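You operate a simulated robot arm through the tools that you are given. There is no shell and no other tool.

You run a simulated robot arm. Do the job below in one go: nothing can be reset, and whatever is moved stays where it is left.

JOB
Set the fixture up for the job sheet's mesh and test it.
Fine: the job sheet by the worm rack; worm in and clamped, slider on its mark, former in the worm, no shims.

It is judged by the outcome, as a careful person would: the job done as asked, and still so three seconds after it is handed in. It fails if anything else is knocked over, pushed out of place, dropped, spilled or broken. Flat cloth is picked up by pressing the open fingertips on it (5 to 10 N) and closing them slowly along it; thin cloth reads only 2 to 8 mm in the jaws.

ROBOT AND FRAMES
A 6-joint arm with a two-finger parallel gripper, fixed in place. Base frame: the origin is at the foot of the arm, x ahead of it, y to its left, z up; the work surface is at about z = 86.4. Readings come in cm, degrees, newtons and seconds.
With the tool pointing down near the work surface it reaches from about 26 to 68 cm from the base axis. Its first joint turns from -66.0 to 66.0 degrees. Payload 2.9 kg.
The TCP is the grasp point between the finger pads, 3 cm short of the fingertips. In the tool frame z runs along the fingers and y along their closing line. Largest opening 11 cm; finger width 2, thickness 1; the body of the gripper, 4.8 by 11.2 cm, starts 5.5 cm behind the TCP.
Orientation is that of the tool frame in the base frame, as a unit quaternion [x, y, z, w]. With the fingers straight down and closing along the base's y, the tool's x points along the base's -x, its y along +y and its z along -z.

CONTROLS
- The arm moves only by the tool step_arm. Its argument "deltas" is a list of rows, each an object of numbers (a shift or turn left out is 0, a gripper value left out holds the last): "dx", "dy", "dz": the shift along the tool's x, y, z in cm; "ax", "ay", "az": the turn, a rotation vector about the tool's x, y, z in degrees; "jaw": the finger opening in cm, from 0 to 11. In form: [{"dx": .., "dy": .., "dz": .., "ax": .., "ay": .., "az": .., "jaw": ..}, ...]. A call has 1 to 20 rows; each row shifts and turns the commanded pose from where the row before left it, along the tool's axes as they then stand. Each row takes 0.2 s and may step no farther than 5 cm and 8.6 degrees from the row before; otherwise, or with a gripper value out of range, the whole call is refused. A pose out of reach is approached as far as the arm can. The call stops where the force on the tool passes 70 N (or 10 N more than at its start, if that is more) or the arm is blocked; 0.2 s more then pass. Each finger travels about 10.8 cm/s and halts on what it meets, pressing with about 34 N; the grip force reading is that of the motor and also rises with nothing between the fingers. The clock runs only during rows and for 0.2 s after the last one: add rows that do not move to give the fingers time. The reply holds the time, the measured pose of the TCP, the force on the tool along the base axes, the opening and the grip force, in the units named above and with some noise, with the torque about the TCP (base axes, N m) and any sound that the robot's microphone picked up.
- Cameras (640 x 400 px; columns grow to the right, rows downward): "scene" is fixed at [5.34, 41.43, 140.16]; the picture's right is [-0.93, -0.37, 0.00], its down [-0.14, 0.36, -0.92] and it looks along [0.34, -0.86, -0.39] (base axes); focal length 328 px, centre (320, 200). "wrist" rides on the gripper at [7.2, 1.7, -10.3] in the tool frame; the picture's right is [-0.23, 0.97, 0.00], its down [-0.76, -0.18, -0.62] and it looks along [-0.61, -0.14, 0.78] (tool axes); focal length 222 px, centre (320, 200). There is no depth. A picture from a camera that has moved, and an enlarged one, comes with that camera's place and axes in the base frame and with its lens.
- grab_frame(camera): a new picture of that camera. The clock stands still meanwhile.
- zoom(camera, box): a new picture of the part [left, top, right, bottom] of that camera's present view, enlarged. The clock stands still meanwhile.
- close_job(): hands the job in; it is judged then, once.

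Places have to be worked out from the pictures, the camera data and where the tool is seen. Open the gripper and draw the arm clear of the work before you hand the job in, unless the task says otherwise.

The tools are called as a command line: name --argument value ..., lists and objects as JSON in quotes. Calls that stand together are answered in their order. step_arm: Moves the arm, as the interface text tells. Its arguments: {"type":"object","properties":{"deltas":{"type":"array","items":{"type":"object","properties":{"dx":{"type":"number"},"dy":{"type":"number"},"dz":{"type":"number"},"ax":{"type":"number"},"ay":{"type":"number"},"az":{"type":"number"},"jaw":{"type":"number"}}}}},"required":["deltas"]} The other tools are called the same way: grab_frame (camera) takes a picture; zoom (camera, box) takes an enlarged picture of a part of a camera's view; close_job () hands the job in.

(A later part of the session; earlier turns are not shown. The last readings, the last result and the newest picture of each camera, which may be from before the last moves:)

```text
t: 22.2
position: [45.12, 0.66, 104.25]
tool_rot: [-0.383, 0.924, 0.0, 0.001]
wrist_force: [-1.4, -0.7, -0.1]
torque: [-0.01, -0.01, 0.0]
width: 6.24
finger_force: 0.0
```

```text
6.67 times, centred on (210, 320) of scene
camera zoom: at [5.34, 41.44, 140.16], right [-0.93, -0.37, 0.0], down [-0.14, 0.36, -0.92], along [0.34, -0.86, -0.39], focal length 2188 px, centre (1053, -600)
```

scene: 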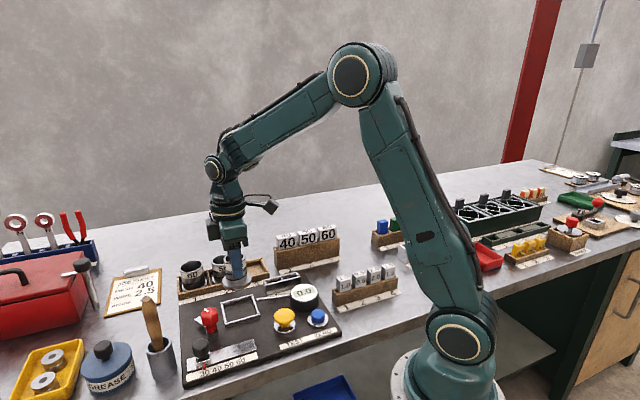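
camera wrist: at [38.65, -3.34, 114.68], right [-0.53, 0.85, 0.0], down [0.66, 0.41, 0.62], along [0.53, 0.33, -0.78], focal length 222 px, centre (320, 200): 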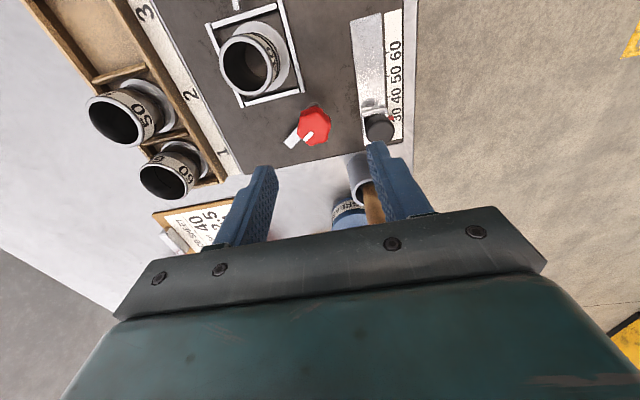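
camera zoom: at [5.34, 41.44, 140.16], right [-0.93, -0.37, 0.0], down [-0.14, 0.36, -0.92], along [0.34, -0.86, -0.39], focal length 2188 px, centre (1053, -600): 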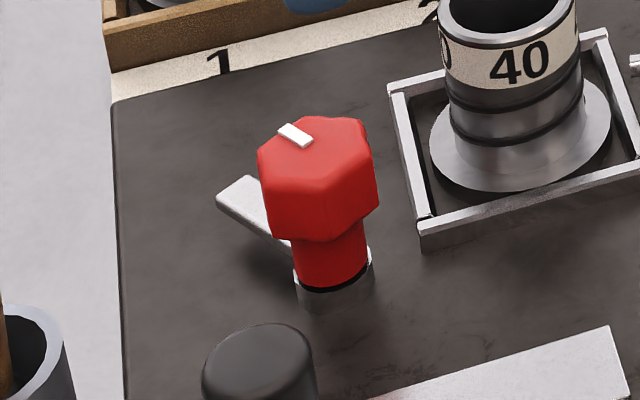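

The knob top comes out at about (45.75,0.45,93.0) with the lever top at z≈88.8 pointing to azimuth about −10°. The worm lies at azimuth −100°, so a 90° clockwise turn should clamp it. I centre over the knob and go down partway to check.

step_arm --deltas '[{"dx": -0.5, "dy": -0.64}, {"dz": 2.5}, {"dz": 2.5}, {"dz": 2}, {}]'

zoom --camera "wrist" --box '[240, 80, 400, 220]'

zoom --camera "scene" --box '[160, 250, 280, 350]'

```text
t: 23.4
position: [46.03, 0.58, 97.09]
tool_rot: [-0.382, 0.924, 0.0, 0.0]
wrist_force: [-0.2, 0.6, 0.5]
torque: [-0.02, 0.02, 0.01]
width: 6.2
finger_force: 0.1
```

```text
2.86 times, centred on (320, 150) of wrist
camera zoom: at [39.62, -3.25, 107.51], right [-0.53, 0.85, 0.0], down [0.66, 0.41, 0.62], along [0.53, 0.33, -0.78], focal length 635 px, centre (320, 343)
```

zoom: 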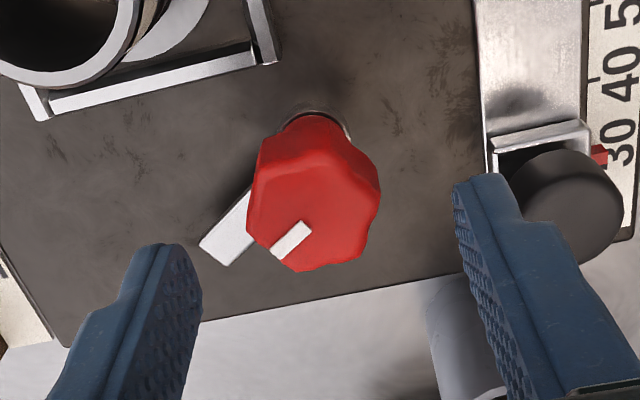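

```text
4.00 times, centred on (220, 300) of scene
camera zoom: at [5.34, 41.43, 140.16], right [-0.93, -0.37, 0.0], down [-0.14, 0.36, -0.92], along [0.34, -0.86, -0.39], focal length 1313 px, centre (720, -200)
```

zoom: 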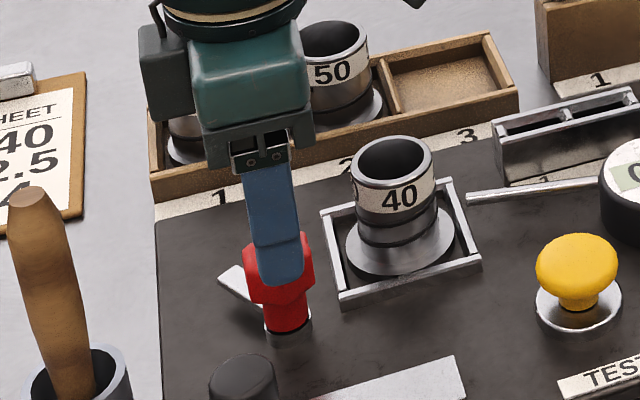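

The knob is nearly centred. I apply a small correction, descend to z≈92.6 and close on it.

step_arm --deltas '[{"dx": 0.12, "dy": -0.14}, {"dz": 2}, {"dz": 1.5}, {"dz": 1.0}, {}]'

step_arm --deltas '[{"jaw": 4.5}, {"jaw": 3.5}, {"jaw": 2.0}, {"jaw": 2.0}, {}]'

zoom --camera "wrist" --box '[220, 60, 420, 230]'

zoom --camera "scene" --box '[160, 250, 280, 350]'

```text
t: 24.6
position: [46.09, 0.51, 92.76]
tool_rot: [-0.382, 0.924, -0.001, 0.0]
wrist_force: [-0.9, 0.3, 0.4]
torque: [0.0, -0.02, -0.02]
width: 6.2
finger_force: 0.1
```

```text
t: 25.8
position: [46.15, 0.37, 92.78]
tool_rot: [-0.382, 0.924, 0.0, 0.0]
wrist_force: [11.2, -11.6, -5.9]
torque: [-0.2, -0.36, -0.04]
width: 3.34
finger_force: 44.7
```

```text
2.35 times, centred on (320, 145) of wrist
camera zoom: at [39.73, -3.41, 103.12], right [-0.53, 0.85, 0.0], down [0.66, 0.41, 0.62], along [0.53, 0.33, -0.78], focal length 523 px, centre (320, 329)
```

zoom: 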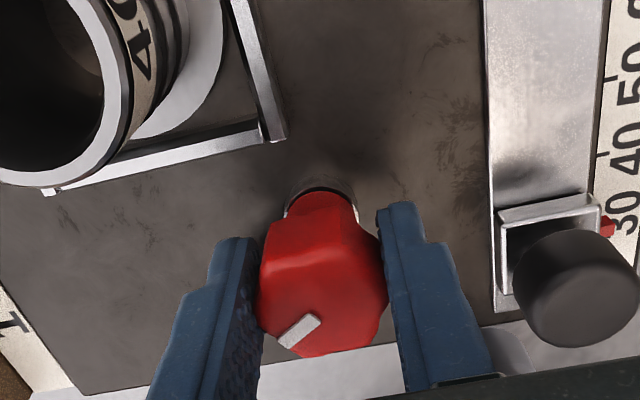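

```text
4.00 times, centred on (220, 300) of scene
camera zoom: at [5.38, 41.41, 140.17], right [-0.93, -0.37, 0.0], down [-0.14, 0.36, -0.92], along [0.34, -0.86, -0.39], focal length 1313 px, centre (720, -200)
```

zoom: 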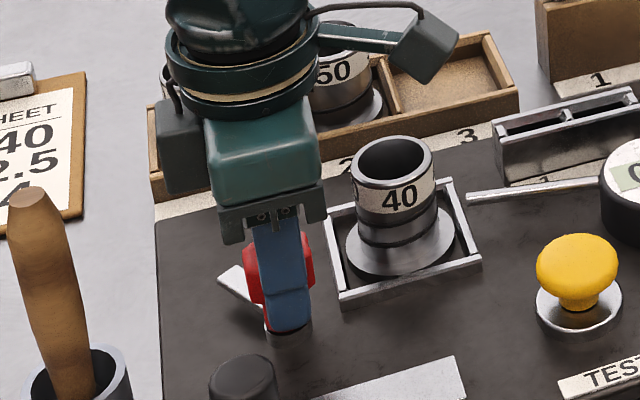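

The knob is gripped at 3.34 cm with a 16 N side load, so I shift 0.2 cm along −y to relieve it. Then I start turning clockwise in small steps.

step_arm --deltas '[{"dy": -0.15}, {}, {"az": 4}, {"az": 4}, {"az": 4}, {"az": 4}, {"az": 4}, {}]'

zoom --camera "scene" --box '[160, 250, 280, 350]'

```text
t: 27.6
position: [46.15, 0.46, 92.81]
tool_rot: [-0.215, 0.977, 0.0, -0.001]
wrist_force: [-0.6, -3.3, 8.1]
torque: [0.29, -0.57, 0.0]
width: 3.36
finger_force: 44.3
```

```text
4.00 times, centred on (220, 300) of scene
camera zoom: at [5.32, 41.43, 140.16], right [-0.93, -0.37, 0.0], down [-0.14, 0.36, -0.92], along [0.34, -0.86, -0.39], focal length 1313 px, centre (720, -200)
```

zoom: 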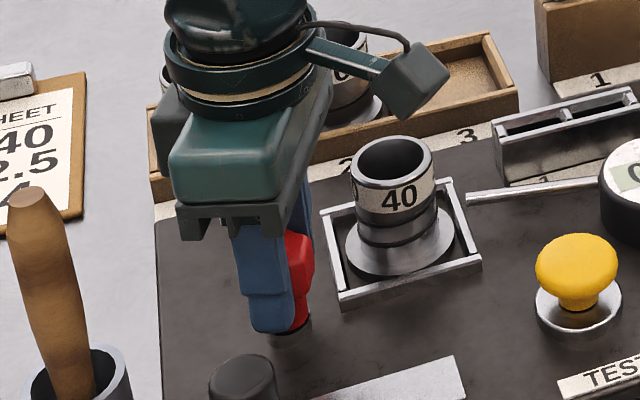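

It turns freely with near-zero torque and the lever has swung out of sight behind the gripper. I continue turning.

step_arm --deltas '[{"az": 4}, {"az": 4}, {"az": 4}, {"az": 4}, {"az": 4}, {"az": 4}, {"az": 4}, {"az": 4}, {}]'

zoom --camera "scene" --box '[160, 250, 280, 350]'

grab_frame --camera "wrist"

```text
t: 29.6
position: [46.08, 0.58, 92.73]
tool_rot: [0.061, 0.998, 0.0, 0.0]
wrist_force: [-5.6, 15.1, 20.1]
torque: [0.31, 0.34, 0.05]
width: 3.31
finger_force: 45.5
```

```text
4.00 times, centred on (220, 300) of scene
camera zoom: at [5.29, 41.47, 140.15], right [-0.93, -0.37, 0.0], down [-0.14, 0.36, -0.92], along [0.34, -0.86, -0.39], focal length 1313 px, centre (720, -200)
```

zoom: 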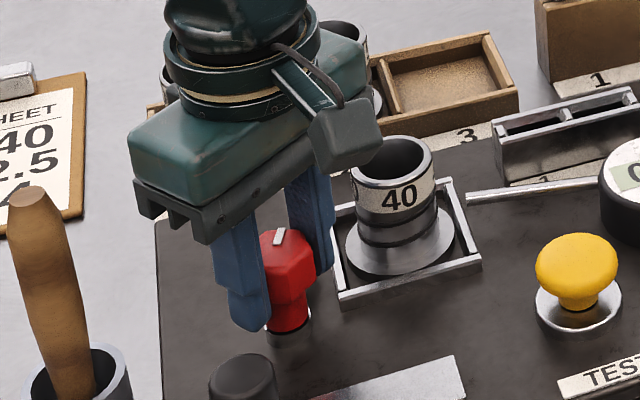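

```text
taken
camera wrist: at [39.06, 3.16, 103.12], right [0.34, 0.94, 0.0], down [0.73, -0.27, 0.62], along [0.59, -0.21, -0.78], focal length 222 px, centre (320, 200)
```

wrist: 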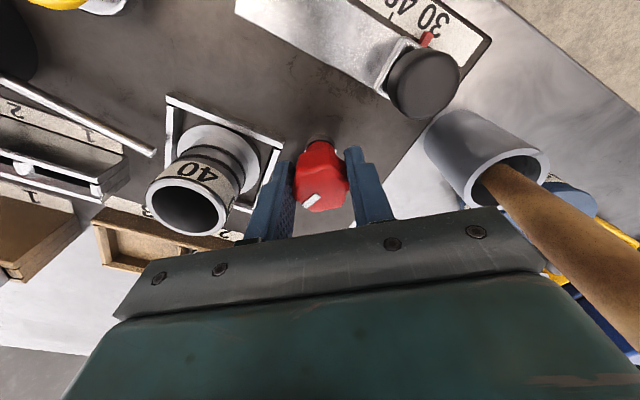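

The clamp pointer has turned about 52°, with moderate side and vertical load. I relieve that slightly and continue the turn.

step_arm --deltas '[{"dy": 0.12, "dz": -0.08}, {}, {"az": 4}, {"az": 4}, {"az": 4}, {"az": 4}, {"az": 4}, {"az": 4}, {}]'

zoom --camera "scene" --box '[160, 250, 280, 350]'

zoom --camera "wrist" --box '[120, 60, 420, 250]'

```text
t: 31.6
position: [46.07, 0.56, 92.65]
tool_rot: [0.267, 0.964, 0.0, -0.001]
wrist_force: [-2.4, 14.0, -12.4]
torque: [-0.08, -0.65, 0.03]
width: 3.32
finger_force: 44.7
```

```text
4.00 times, centred on (220, 300) of scene
camera zoom: at [5.35, 41.47, 140.15], right [-0.93, -0.37, 0.0], down [-0.14, 0.36, -0.92], along [0.34, -0.86, -0.39], focal length 1313 px, centre (720, -200)
```

zoom: 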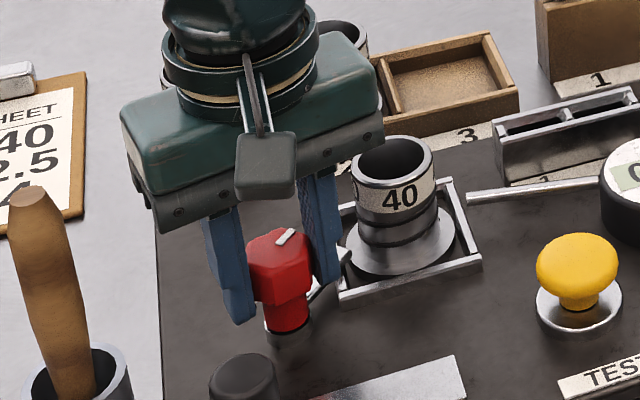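

```text
2.11 times, centred on (270, 155) of wrist
camera zoom: at [40.76, 5.85, 103.13], right [0.7, 0.72, 0.0], down [0.56, -0.55, 0.62], along [0.45, -0.43, -0.78], focal length 468 px, centre (425, 295)
```

zoom: 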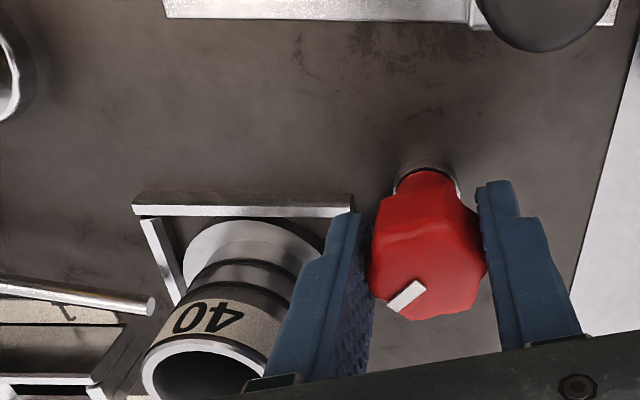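

The lever now points onto the nest after 76° of turn. I continue in smaller steps toward 90–92°.

step_arm --deltas '[{"dy": 0.08, "dz": 0.04}, {}, {"az": 3.5}, {"az": 3.5}, {"az": 3.5}, {"az": 3.5}, {}]'

zoom --camera "scene" --box '[180, 270, 260, 340]'

zoom --camera "wrist" --box '[120, 60, 420, 250]'

```text
t: 33.2
position: [46.21, 0.62, 92.7]
tool_rot: [0.382, 0.924, 0.001, 0.0]
wrist_force: [-10.4, 10.1, 7.4]
torque: [0.44, 0.46, 0.37]
width: 3.34
finger_force: 45.0
```

```text
5.71 times, centred on (220, 305) of scene
camera zoom: at [5.3, 41.46, 140.15], right [-0.93, -0.37, 0.0], down [-0.14, 0.36, -0.92], along [0.34, -0.86, -0.39], focal length 1875 px, centre (891, -400)
```

zoom: 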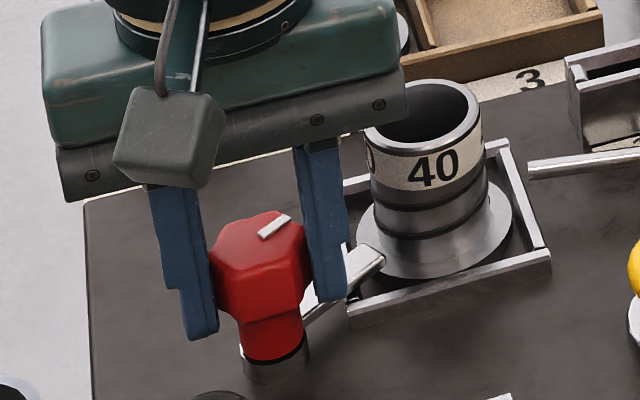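

```text
2.11 times, centred on (270, 155) of wrist
camera zoom: at [42.16, 7.01, 103.11], right [0.85, 0.53, 0.0], down [0.41, -0.66, 0.62], along [0.33, -0.53, -0.78], focal length 468 px, centre (425, 295)
```

zoom: 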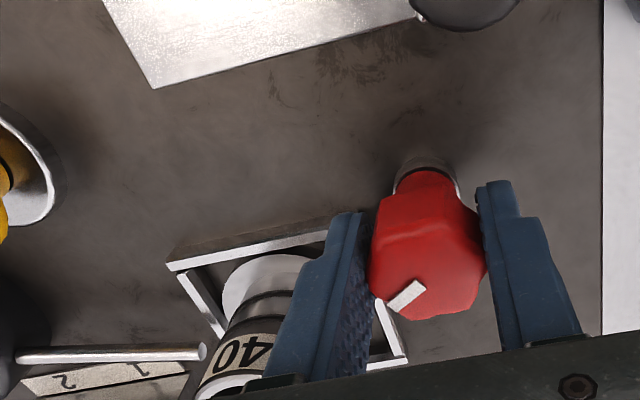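

After 90° the lever tip rests over the flange and the torque about z has risen to 0.37 Nm, which suggests an end stop. I try 3° more to confirm.

step_arm --deltas '[{"az": 1.5}, {"az": 1.5}, {}]'

zoom --camera "scene" --box '[180, 270, 260, 340]'

```text
t: 34.0
position: [46.25, 0.63, 92.62]
tool_rot: [0.408, 0.913, -0.001, 0.0]
wrist_force: [-5.0, 7.4, -4.5]
torque: [-0.26, -0.47, 0.37]
width: 3.34
finger_force: 44.8
```

```text
5.71 times, centred on (220, 305) of scene
camera zoom: at [5.33, 41.45, 140.15], right [-0.93, -0.37, 0.0], down [-0.14, 0.36, -0.92], along [0.34, -0.86, -0.39], focal length 1875 px, centre (891, -400)
```

zoom: 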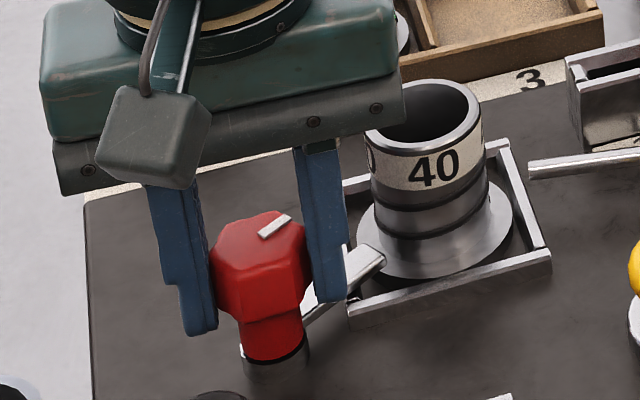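

The lever no longer moves, so the clamp is at its stop with the tip over the flange. I release and rise straight up.

step_arm --deltas '[{"jaw": 4}, {"jaw": 5}, {"jaw": 5.5}, {}, {"dz": -2}, {"dz": -3}, {"dz": -4}, {"dz": -4}]'

zoom --camera "scene" --box '[170, 240, 330, 390]'

grab_frame --camera "wrist"

```text
t: 35.8
position: [46.48, 0.74, 105.82]
tool_rot: [0.406, 0.914, 0.0, 0.0]
wrist_force: [0.3, -0.1, 0.1]
torque: [-0.01, -0.02, 0.0]
width: 5.5
finger_force: 0.0
```

```text
2.67 times, centred on (250, 315) of scene
camera zoom: at [5.34, 41.43, 140.16], right [-0.93, -0.37, 0.0], down [-0.14, 0.36, -0.92], along [0.34, -0.86, -0.39], focal length 875 px, centre (507, -107)
```

zoom: 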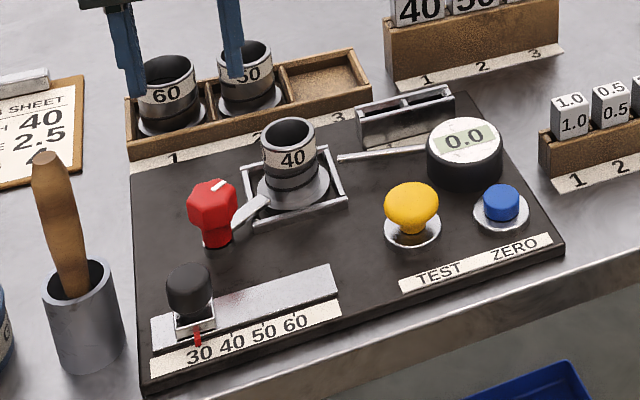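

```text
taken
camera wrist: at [42.83, 7.28, 116.22], right [0.88, 0.48, 0.0], down [0.38, -0.69, 0.62], along [0.3, -0.55, -0.78], focal length 222 px, centre (320, 200)
```

wrist: 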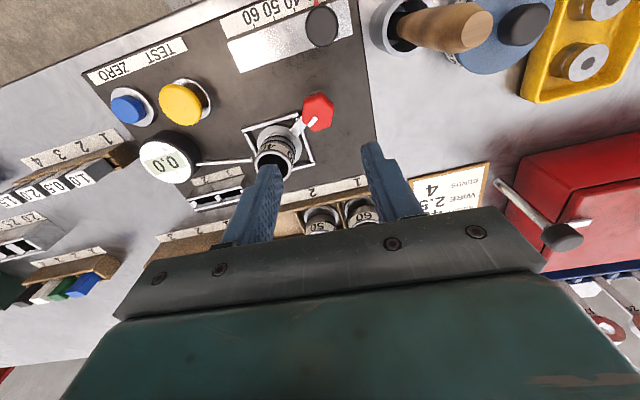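

The clamp lever lies on the flange and the worm is in place. Next is the slider: I turn the jaws back so they close across the slide (clear of the pestle) and move above its knob.

step_arm --deltas '[{"az": -7.74}, {"az": -7.74}, {"az": -7.74}, {"az": -7.74}, {"az": -7.74}, {"az": -7.74}, {"az": -7.74}, {"az": -7.74}, {"az": -7.74}, {"az": -7.74}, {"az": -7.74}, {"az": -7.74}, {"dx": -0.9, "dy": 3.6, "dz": 0.5}, {"dx": -0.9, "dy": 3.5, "dz": 0.5}, {}]'

grab_frame --camera "wrist"

zoom --camera "wrist" --box '[250, 50, 390, 170]'

zoom --camera "scene" --box '[180, 330, 260, 390]'

```text
t: 39.0
position: [42.16, 6.88, 104.67]
tool_rot: [-0.382, 0.924, -0.001, 0.0]
wrist_force: [-0.6, -0.7, 0.2]
torque: [-0.02, 0.01, 0.01]
width: 5.48
finger_force: 0.0
```

```text
taken
camera wrist: at [35.79, 2.94, 115.11], right [-0.53, 0.85, 0.0], down [0.67, 0.41, 0.62], along [0.53, 0.33, -0.78], focal length 222 px, centre (320, 200)
```

wrist: 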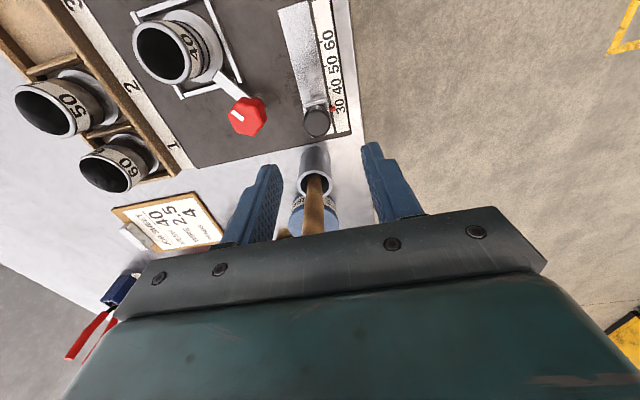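

```text
3.33 times, centred on (320, 110) of wrist
camera zoom: at [35.79, 2.94, 115.11], right [-0.53, 0.85, 0.0], down [0.67, 0.41, 0.62], along [0.53, 0.33, -0.78], focal length 740 px, centre (320, 500)
```

zoom: 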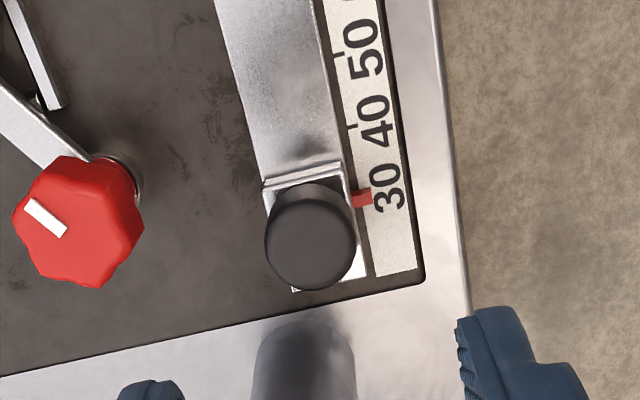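

```text
6.67 times, centred on (220, 360) of scene
camera zoom: at [5.33, 41.44, 140.16], right [-0.93, -0.37, 0.0], down [-0.14, 0.36, -0.92], along [0.34, -0.86, -0.39], focal length 2188 px, centre (987, -867)
```

zoom: 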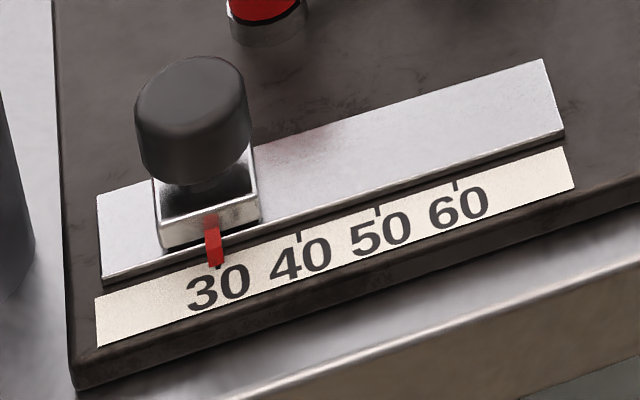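

The slider knob centre is about (42.9,7.05,91.8), 2.75 cm across, and the pointer needs to move about 2.2 cm to the 40 tick. I centre and descend so the fingertips stay above the carriage.

step_arm --deltas '[{"dx": -0.73, "dy": -0.42}, {"dz": 3}, {"dz": 3}, {"dz": 2}, {}]'

zoom --camera "wrist" --box '[240, 60, 400, 200]'

zoom --camera "scene" --box '[160, 300, 260, 390]'

```text
t: 40.2
position: [43.27, 6.91, 96.79]
tool_rot: [-0.381, 0.925, 0.0, 0.0]
wrist_force: [-0.1, 0.3, 0.2]
torque: [-0.01, -0.02, 0.01]
width: 5.5
finger_force: 0.2
```

```text
2.86 times, centred on (320, 130) of wrist
camera zoom: at [36.88, 3.07, 107.12], right [-0.53, 0.85, 0.0], down [0.67, 0.41, 0.62], along [0.53, 0.33, -0.78], focal length 635 px, centre (320, 400)
```

zoom: 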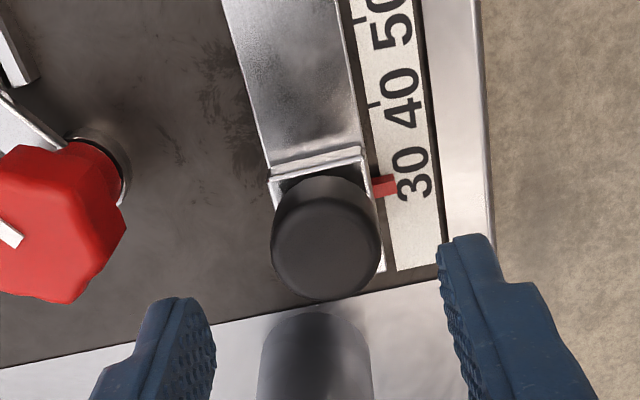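

```text
4.44 times, centred on (210, 345) of scene
camera zoom: at [5.34, 41.43, 140.16], right [-0.93, -0.37, 0.0], down [-0.14, 0.36, -0.92], along [0.34, -0.86, -0.39], focal length 1459 px, centre (809, -444)
```

zoom: 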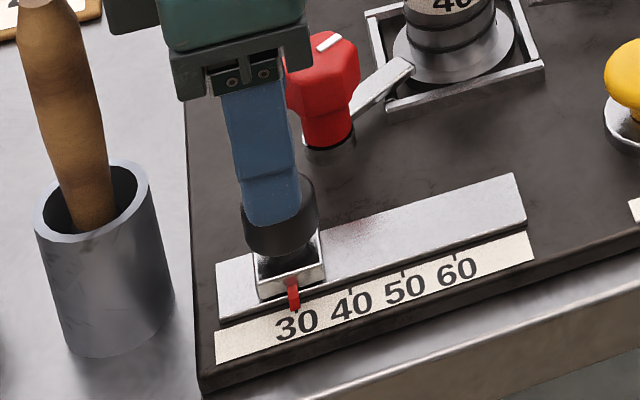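

A small correction is needed (dx 0.15, dy 0.2). I then descend to z≈92.8 and close on the slider knob.

step_arm --deltas '[{"dx": 0.15, "dy": 0.2}, {"dz": 2}, {"dz": 1.2}, {"dz": 0.7}, {}, {"jaw": 3.5}, {"jaw": 2.8}, {"jaw": 2.0}, {}]'

zoom --camera "scene" --box '[170, 320, 260, 390]'

zoom --camera "wrist" --box '[240, 60, 400, 220]'

```text
t: 42.2
position: [43.04, 6.96, 92.84]
tool_rot: [-0.381, 0.925, 0.0, 0.0]
wrist_force: [4.5, -2.7, -5.6]
torque: [-0.02, -0.21, -0.02]
width: 2.95
finger_force: 44.6
```

```text
5.71 times, centred on (215, 355) of scene
camera zoom: at [5.35, 41.43, 140.16], right [-0.93, -0.37, 0.0], down [-0.14, 0.36, -0.92], along [0.34, -0.86, -0.39], focal length 1875 px, centre (920, -686)
```

zoom: 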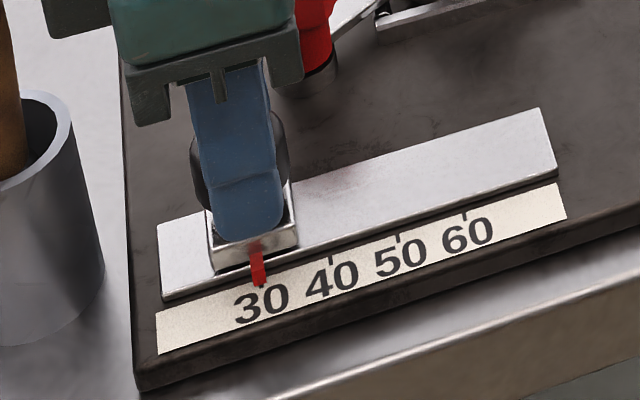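

```text
2.50 times, centred on (320, 140) of wrist
camera zoom: at [36.7, 3.14, 103.2], right [-0.53, 0.85, 0.0], down [0.67, 0.41, 0.62], along [0.53, 0.33, -0.78], focal length 555 px, centre (320, 350)
```

zoom: 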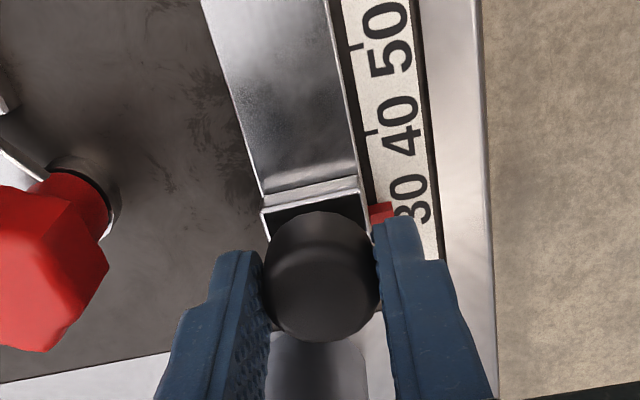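

The slider is gripped at 2.95 cm. I slide it along the track (tool +x) by about 2.0 cm and then check it against the tick.

step_arm --deltas '[{"dx": 0.4}, {"dx": 0.4}, {"dx": 0.4}, {"dx": 0.4}, {"dx": 0.4}, {}]'

zoom --camera "scene" --box '[170, 320, 260, 390]'

zoom --camera "scene" --box '[200, 350, 240, 380]'

```text
t: 43.6
position: [41.72, 5.74, 92.81]
tool_rot: [-0.381, 0.925, 0.0, 0.0]
wrist_force: [6.8, -9.5, -2.6]
torque: [-0.4, 0.0, 0.02]
width: 2.92
finger_force: 44.6
```

```text
5.71 times, centred on (215, 355) of scene
camera zoom: at [5.36, 41.41, 140.16], right [-0.93, -0.37, 0.0], down [-0.14, 0.36, -0.92], along [0.34, -0.86, -0.39], focal length 1875 px, centre (920, -686)
```

zoom: 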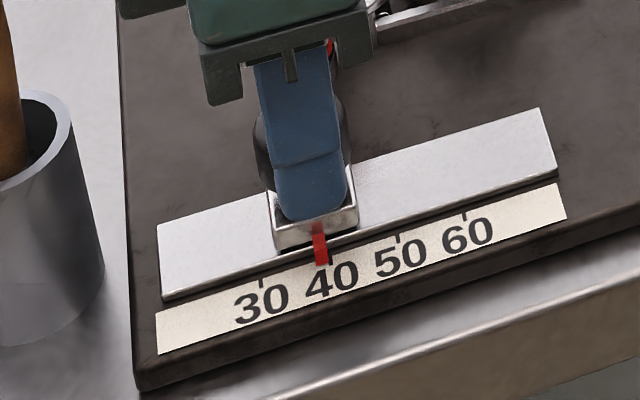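

```text
13.33 times, centred on (220, 365) of scene
camera zoom: at [5.36, 41.41, 140.16], right [-0.93, -0.37, 0.0], down [-0.14, 0.36, -0.92], along [0.34, -0.86, -0.39], focal length 4376 px, centre (1653, -2000)
```

zoom: 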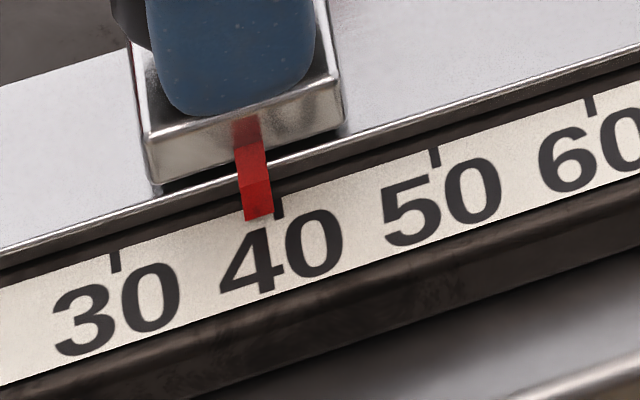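

The pointer tip is still about 0.26 cm short of the 40 tick, so I move a bit more and recheck at high zoom.

step_arm --deltas '[{"dx": 0.13}, {"dx": 0.13}, {}, {}]'

zoom --camera "scene" --box '[200, 350, 240, 380]'

zoom --camera "wrist" --box '[320, 80, 380, 140]'

```text
t: 44.6
position: [41.51, 5.43, 92.79]
tool_rot: [-0.381, 0.925, -0.001, 0.0]
wrist_force: [17.8, -16.6, -18.6]
torque: [-0.04, -0.85, -0.03]
width: 2.92
finger_force: 44.9
```

```text
13.33 times, centred on (220, 365) of scene
camera zoom: at [5.41, 41.39, 140.17], right [-0.93, -0.37, 0.0], down [-0.14, 0.36, -0.92], along [0.34, -0.86, -0.39], focal length 4376 px, centre (1653, -2000)
```

zoom: 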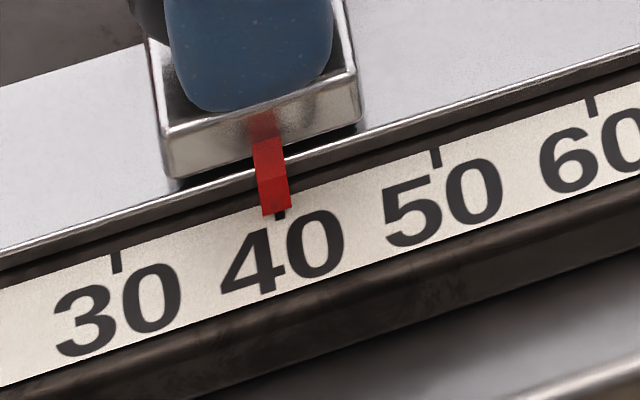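

```text
6.67 times, centred on (350, 110) of wrist
camera zoom: at [35.11, 1.63, 103.2], right [-0.52, 0.85, 0.0], down [0.66, 0.41, 0.62], along [0.53, 0.32, -0.78], focal length 1481 px, centre (120, 800)
```

zoom: 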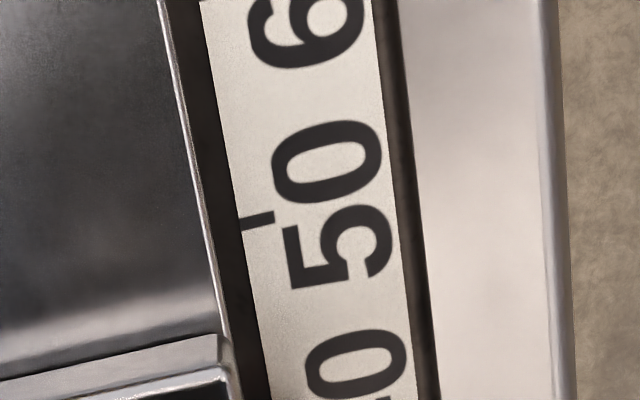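

The pointer tip is now within about 0.05 cm of the 40 tick. I ease off the side load with a final 0.04 cm nudge, release, rise and check.

step_arm --deltas '[{"dx": 0.04, "dy": -0.1, "dz": 0.05}, {}, {"jaw": 3.4}, {"jaw": 4.2}, {"jaw": 5}, {}, {"dz": -2}, {"dz": -3}, {"dz": -4}, {"dz": -4}]'

zoom --camera "scene" --box '[200, 350, 240, 380]'

zoom --camera "wrist" --box '[250, 40, 390, 160]'

zoom --camera "scene" --box '[170, 240, 330, 390]'

```text
t: 46.8
position: [41.21, 5.23, 105.61]
tool_rot: [-0.382, 0.924, -0.001, 0.0]
wrist_force: [-0.6, -0.8, 0.3]
torque: [0.03, -0.04, 0.03]
width: 5.02
finger_force: 0.1
```

```text
13.33 times, centred on (220, 365) of scene
camera zoom: at [5.34, 41.43, 140.16], right [-0.93, -0.37, 0.0], down [-0.14, 0.36, -0.92], along [0.34, -0.86, -0.39], focal length 4376 px, centre (1653, -2000)
```

zoom: 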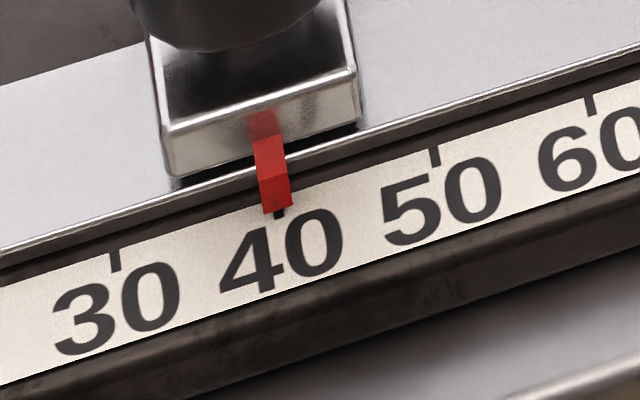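

```text
3.33 times, centred on (320, 100) of wrist
camera zoom: at [34.92, 1.5, 116.07], right [-0.53, 0.85, 0.0], down [0.67, 0.41, 0.62], along [0.53, 0.33, -0.78], focal length 740 px, centre (320, 533)
```

zoom: 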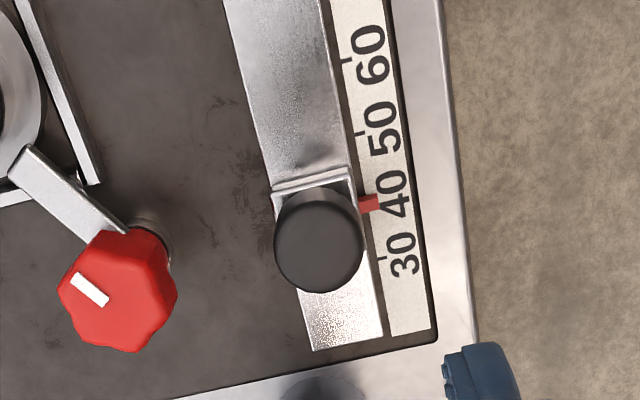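

```text
2.67 times, centred on (250, 315) of scene
camera zoom: at [5.34, 41.43, 140.16], right [-0.93, -0.37, 0.0], down [-0.14, 0.36, -0.92], along [0.34, -0.86, -0.39], focal length 875 px, centre (507, -107)
```

zoom: 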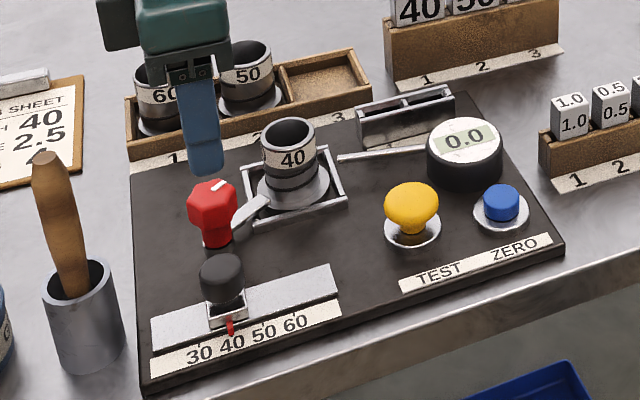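

The slider pointer is on 40. Next is the former: I move above the 40 block in the former rack for a close look.

step_arm --deltas '[{"dx": 2.85, "dy": -3.375, "dz": -0.3}, {"dx": 2.85, "dy": -3.375, "dz": -0.3}, {"dx": 2.85, "dy": -3.375, "dz": -0.3}, {"dx": 2.85, "dy": -3.375, "dz": -0.3}, {"dx": 2.85, "dy": -3.375, "dz": -0.3}, {"dx": 2.85, "dy": -3.375, "dz": -0.3}, {"dx": 2.85, "dy": -3.375, "dz": -0.3}, {"dx": 2.85, "dy": -3.375, "dz": -0.3}, {}]'

grab_frame --camera "wrist"

zoom --camera "wrist" --box '[250, 50, 390, 170]'

zoom --camera "scene" --box '[250, 200, 360, 280]'

```text
t: 48.8
position: [44.33, -29.64, 107.89]
tool_rot: [-0.382, 0.924, 0.0, 0.0]
wrist_force: [0.6, -0.8, 0.2]
torque: [-0.01, -0.02, 0.01]
width: 5.01
finger_force: 0.1
```

```text
taken
camera wrist: at [37.97, -33.55, 118.27], right [-0.53, 0.85, 0.0], down [0.67, 0.41, 0.62], along [0.53, 0.33, -0.78], focal length 222 px, centre (320, 200)
```

wrist: 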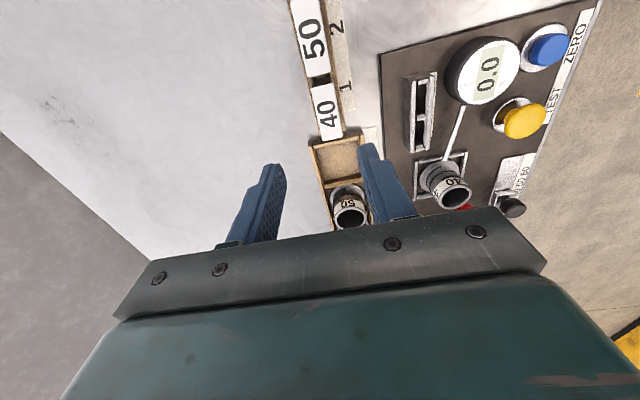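

```text
3.33 times, centred on (320, 110) of wrist
camera zoom: at [37.97, -33.55, 118.27], right [-0.53, 0.85, 0.0], down [0.67, 0.41, 0.62], along [0.53, 0.33, -0.78], focal length 740 px, centre (320, 500)
```

zoom: 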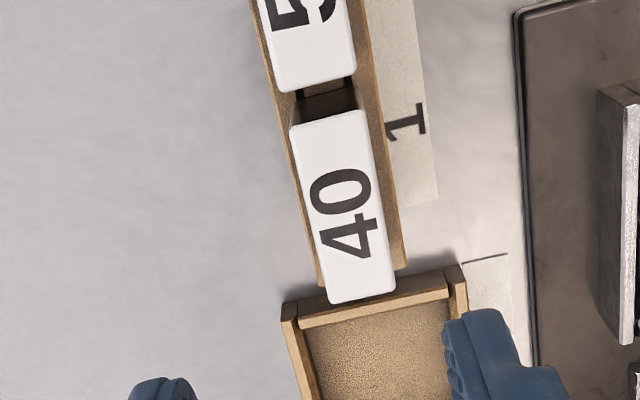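

```text
5.00 times, centred on (305, 240) of scene
camera zoom: at [5.34, 41.43, 140.16], right [-0.93, -0.37, 0.0], down [-0.14, 0.36, -0.92], along [0.34, -0.86, -0.39], focal length 1641 px, centre (395, 0)
```

zoom: 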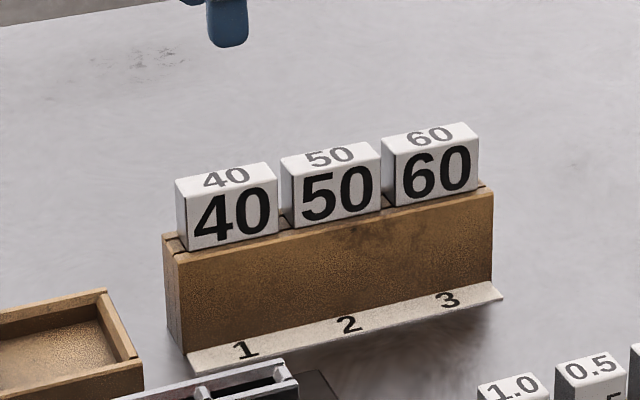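

The former 40's handle is about 5.4 × 2.3 cm with its centre at about (43.45,-29.2) and its top at z≈96. I centre over it and descend partway.

step_arm --deltas '[{"dx": 0.25, "dy": 0.9}, {"dz": 3}, {"dz": 3}, {"dz": 1.5}, {}]'

zoom --camera "wrist" --box '[240, 60, 400, 200]'

zoom --camera "scene" --box '[250, 200, 360, 280]'

```text
t: 50.0
position: [43.36, -29.17, 100.52]
tool_rot: [-0.382, 0.924, -0.001, 0.0]
wrist_force: [-0.5, -0.6, -0.3]
torque: [0.01, -0.02, 0.02]
width: 5.01
finger_force: 0.1
```

```text
2.86 times, centred on (320, 130) of wrist
camera zoom: at [37.05, -33.02, 110.98], right [-0.53, 0.85, 0.0], down [0.67, 0.41, 0.62], along [0.53, 0.33, -0.78], focal length 635 px, centre (320, 400)
```

zoom: 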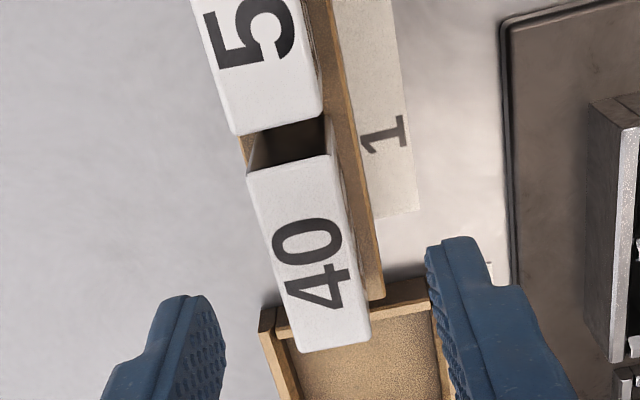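

```text
5.00 times, centred on (305, 240) of scene
camera zoom: at [5.34, 41.43, 140.16], right [-0.93, -0.37, 0.0], down [-0.14, 0.36, -0.92], along [0.34, -0.86, -0.39], focal length 1641 px, centre (395, 0)
```

zoom: 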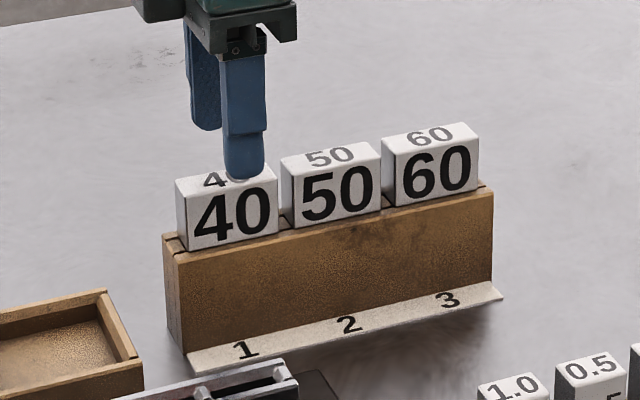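

The alignment is good, with a small correction of dx 0.15 and dy −0.13. I descend to TCP z≈95.6, with the fingertips just above the rack top, and grip.

step_arm --deltas '[{"dx": 0.15, "dy": -0.13}, {"dz": 2}, {"dz": 1.5}, {"dz": 1}, {"dz": 0.4}, {}]'

zoom --camera "scene" --box '[250, 200, 360, 280]'

```text
t: 51.4
position: [43.44, -29.53, 95.65]
tool_rot: [-0.382, 0.924, 0.0, 0.0]
wrist_force: [-0.5, 0.4, 0.6]
torque: [-0.04, -0.02, -0.02]
width: 5.0
finger_force: 0.1
```

```text
5.00 times, centred on (305, 240) of scene
camera zoom: at [5.34, 41.43, 140.16], right [-0.93, -0.37, 0.0], down [-0.14, 0.36, -0.92], along [0.34, -0.86, -0.39], focal length 1641 px, centre (395, 0)
```

zoom: 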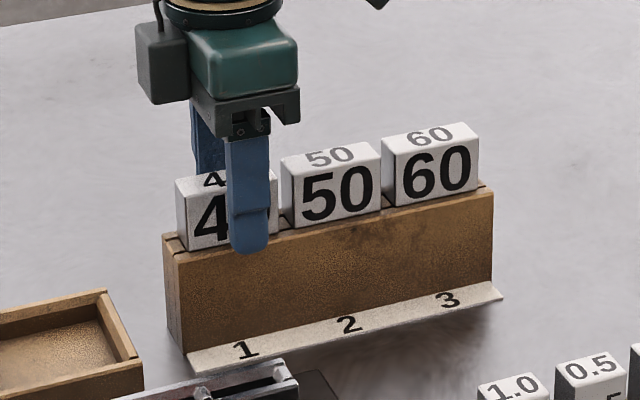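

I check the wrist view before closing.

zoom --camera "wrist" --box '[240, 80, 400, 240]'

```text
2.50 times, centred on (320, 160) of wrist
camera zoom: at [37.15, -33.38, 106.14], right [-0.53, 0.85, 0.0], down [0.67, 0.41, 0.62], along [0.53, 0.33, -0.78], focal length 555 px, centre (320, 300)
```

zoom: 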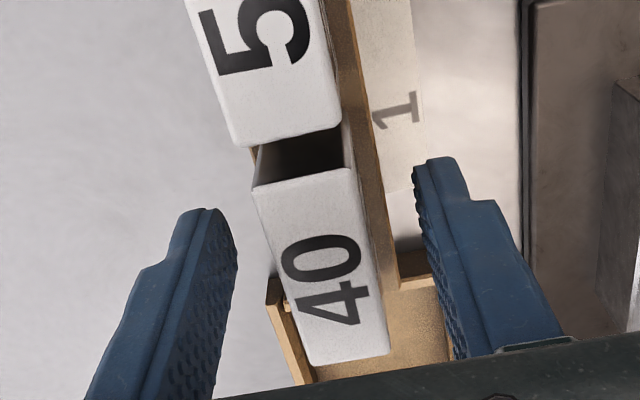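

The former's top centre is 0.19 cm toward +y and otherwise aligned. I shift and close.

step_arm --deltas '[{"dx": 0.05, "dy": 0.17}, {"jaw": 3.5}, {"jaw": 2.8}, {"jaw": 1.8}, {"jaw": 1.5}, {}]'

step_arm --deltas '[{"dz": -0.5}, {"dz": -0.5}, {}]'

zoom --camera "scene" --box '[250, 200, 360, 280]'

```text
t: 52.8
position: [43.32, -29.43, 95.72]
tool_rot: [-0.382, 0.924, 0.0, 0.0]
wrist_force: [-0.9, 0.5, -0.7]
torque: [0.0, -0.02, 0.03]
width: 2.19
finger_force: 33.7
```

```text
t: 53.6
position: [43.3, -29.33, 96.58]
tool_rot: [-0.381, 0.924, 0.0, 0.0]
wrist_force: [1.0, -0.7, -2.7]
torque: [0.0, -0.03, -0.02]
width: 2.16
finger_force: 34.1
```

```text
5.00 times, centred on (305, 240) of scene
camera zoom: at [5.34, 41.43, 140.16], right [-0.93, -0.37, 0.0], down [-0.14, 0.36, -0.92], along [0.34, -0.86, -0.39], focal length 1641 px, centre (395, 0)
```

zoom: 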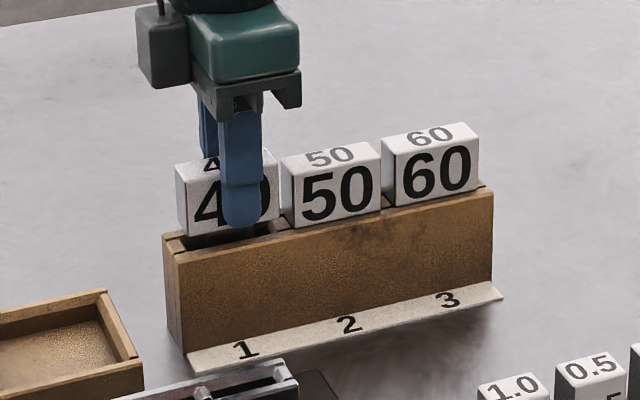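

The former comes up cleanly, so I lift it well clear of the rack to see its lower part.

step_arm --deltas '[{"dz": -1.5}, {"dz": -2}, {"dz": -2.5}, {"dz": -2.5}, {"dz": -2}, {}]'

zoom --camera "scene" --box '[250, 160, 360, 280]'

zoom --camera "wrist" --box '[240, 60, 400, 240]'

```text
t: 55.0
position: [43.21, -29.5, 107.2]
tool_rot: [-0.381, 0.924, 0.0, 0.001]
wrist_force: [-0.1, -0.2, -1.3]
torque: [0.0, -0.01, -0.02]
width: 2.18
finger_force: 33.6
```

```text
3.33 times, centred on (305, 220) of scene
camera zoom: at [5.34, 41.43, 140.16], right [-0.93, -0.37, 0.0], down [-0.14, 0.36, -0.92], along [0.34, -0.86, -0.39], focal length 1094 px, centre (370, 133)
```

zoom: 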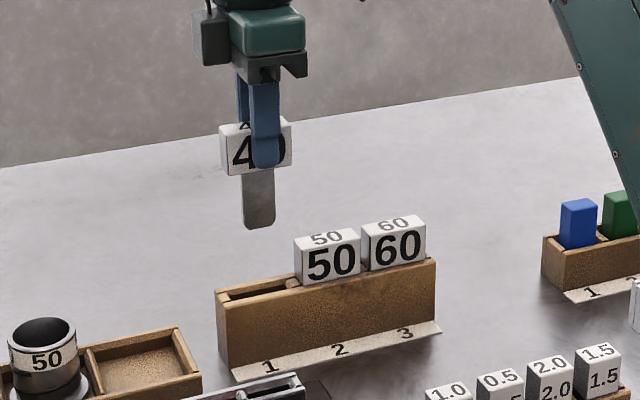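

```text
2.22 times, centred on (320, 150) of wrist
camera zoom: at [36.85, -33.46, 117.56], right [-0.53, 0.85, 0.0], down [0.67, 0.41, 0.62], along [0.53, 0.33, -0.78], focal length 494 px, centre (320, 311)
```

zoom: 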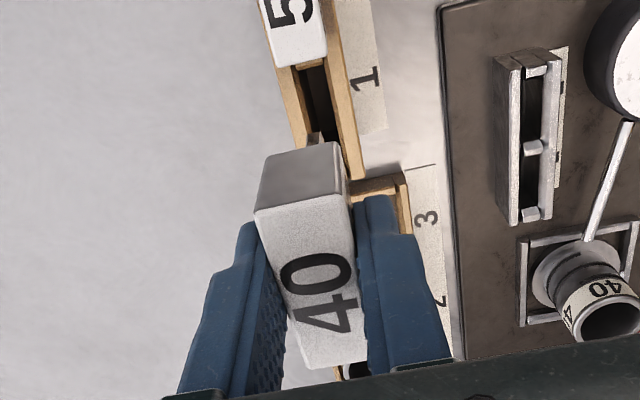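

The former has a blade about 2.8 cm wide and 4.6 cm long that should enter the worm's 3.7 cm bore. I carry it over the worm at about (44.35,-7.0).

step_arm --deltas '[{"dx": -2.78, "dy": 2.513}, {"dx": -2.78, "dy": 2.513}, {"dx": -2.78, "dy": 2.513}, {"dx": -2.78, "dy": 2.513}, {"dx": -2.78, "dy": 2.513}, {"dx": -2.78, "dy": 2.513}, {}, {"dz": 2}, {"dz": 1.5}, {}]'

zoom --camera "scene" --box '[190, 220, 290, 320]'

zoom --camera "wrist" --box '[240, 60, 400, 240]'

```text
t: 57.2
position: [44.64, -6.93, 103.86]
tool_rot: [-0.382, 0.924, 0.0, 0.0]
wrist_force: [0.6, 0.3, -1.7]
torque: [-0.02, -0.02, -0.02]
width: 2.15
finger_force: 34.2
```

```text
4.00 times, centred on (240, 270) of scene
camera zoom: at [5.34, 41.43, 140.16], right [-0.93, -0.37, 0.0], down [-0.14, 0.36, -0.92], along [0.34, -0.86, -0.39], focal length 1313 px, centre (640, -80)
```

zoom: 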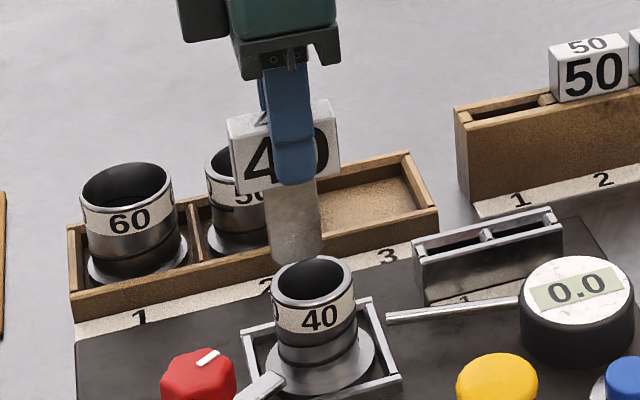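

```text
2.22 times, centred on (320, 150) of wrist
camera zoom: at [38.3, -10.8, 114.32], right [-0.53, 0.85, 0.0], down [0.67, 0.41, 0.62], along [0.53, 0.33, -0.78], focal length 494 px, centre (320, 311)
```

zoom: 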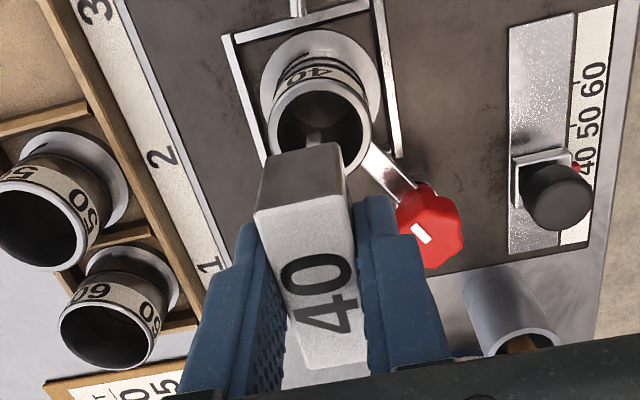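

Before lowering I take a high zoom to determine the blade's offset from the bore more precisely.

zoom --camera "scene" --box '[220, 230, 280, 310]'

zoom --camera "wrist" --box '[280, 70, 360, 150]'

```text
5.00 times, centred on (250, 270) of scene
camera zoom: at [5.34, 41.43, 140.16], right [-0.93, -0.37, 0.0], down [-0.14, 0.36, -0.92], along [0.34, -0.86, -0.39], focal length 1641 px, centre (670, -150)
```

zoom: 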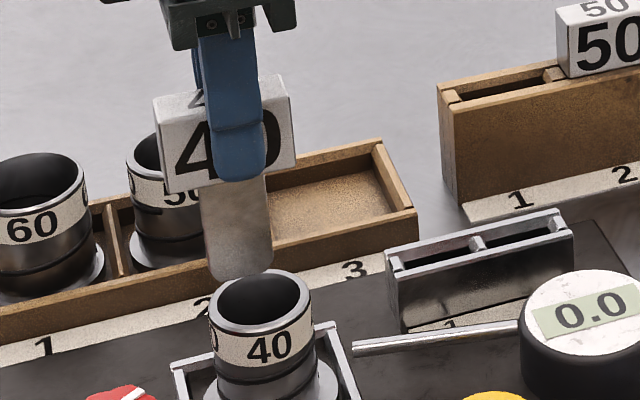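

```text
5.00 times, centred on (320, 110) of wrist
camera zoom: at [38.3, -10.8, 114.32], right [-0.53, 0.85, 0.0], down [0.67, 0.41, 0.62], along [0.53, 0.33, -0.78], focal length 1111 px, centre (320, 650)
```

zoom: 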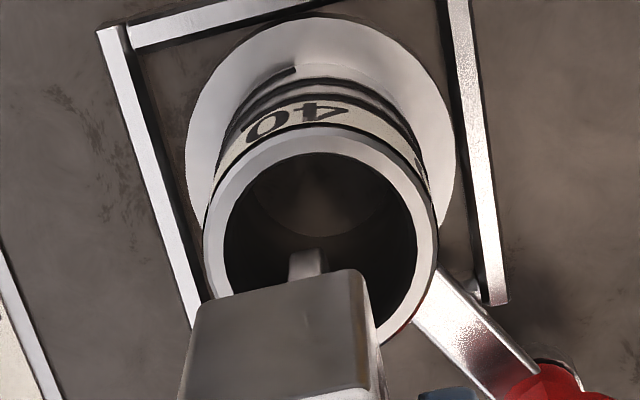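

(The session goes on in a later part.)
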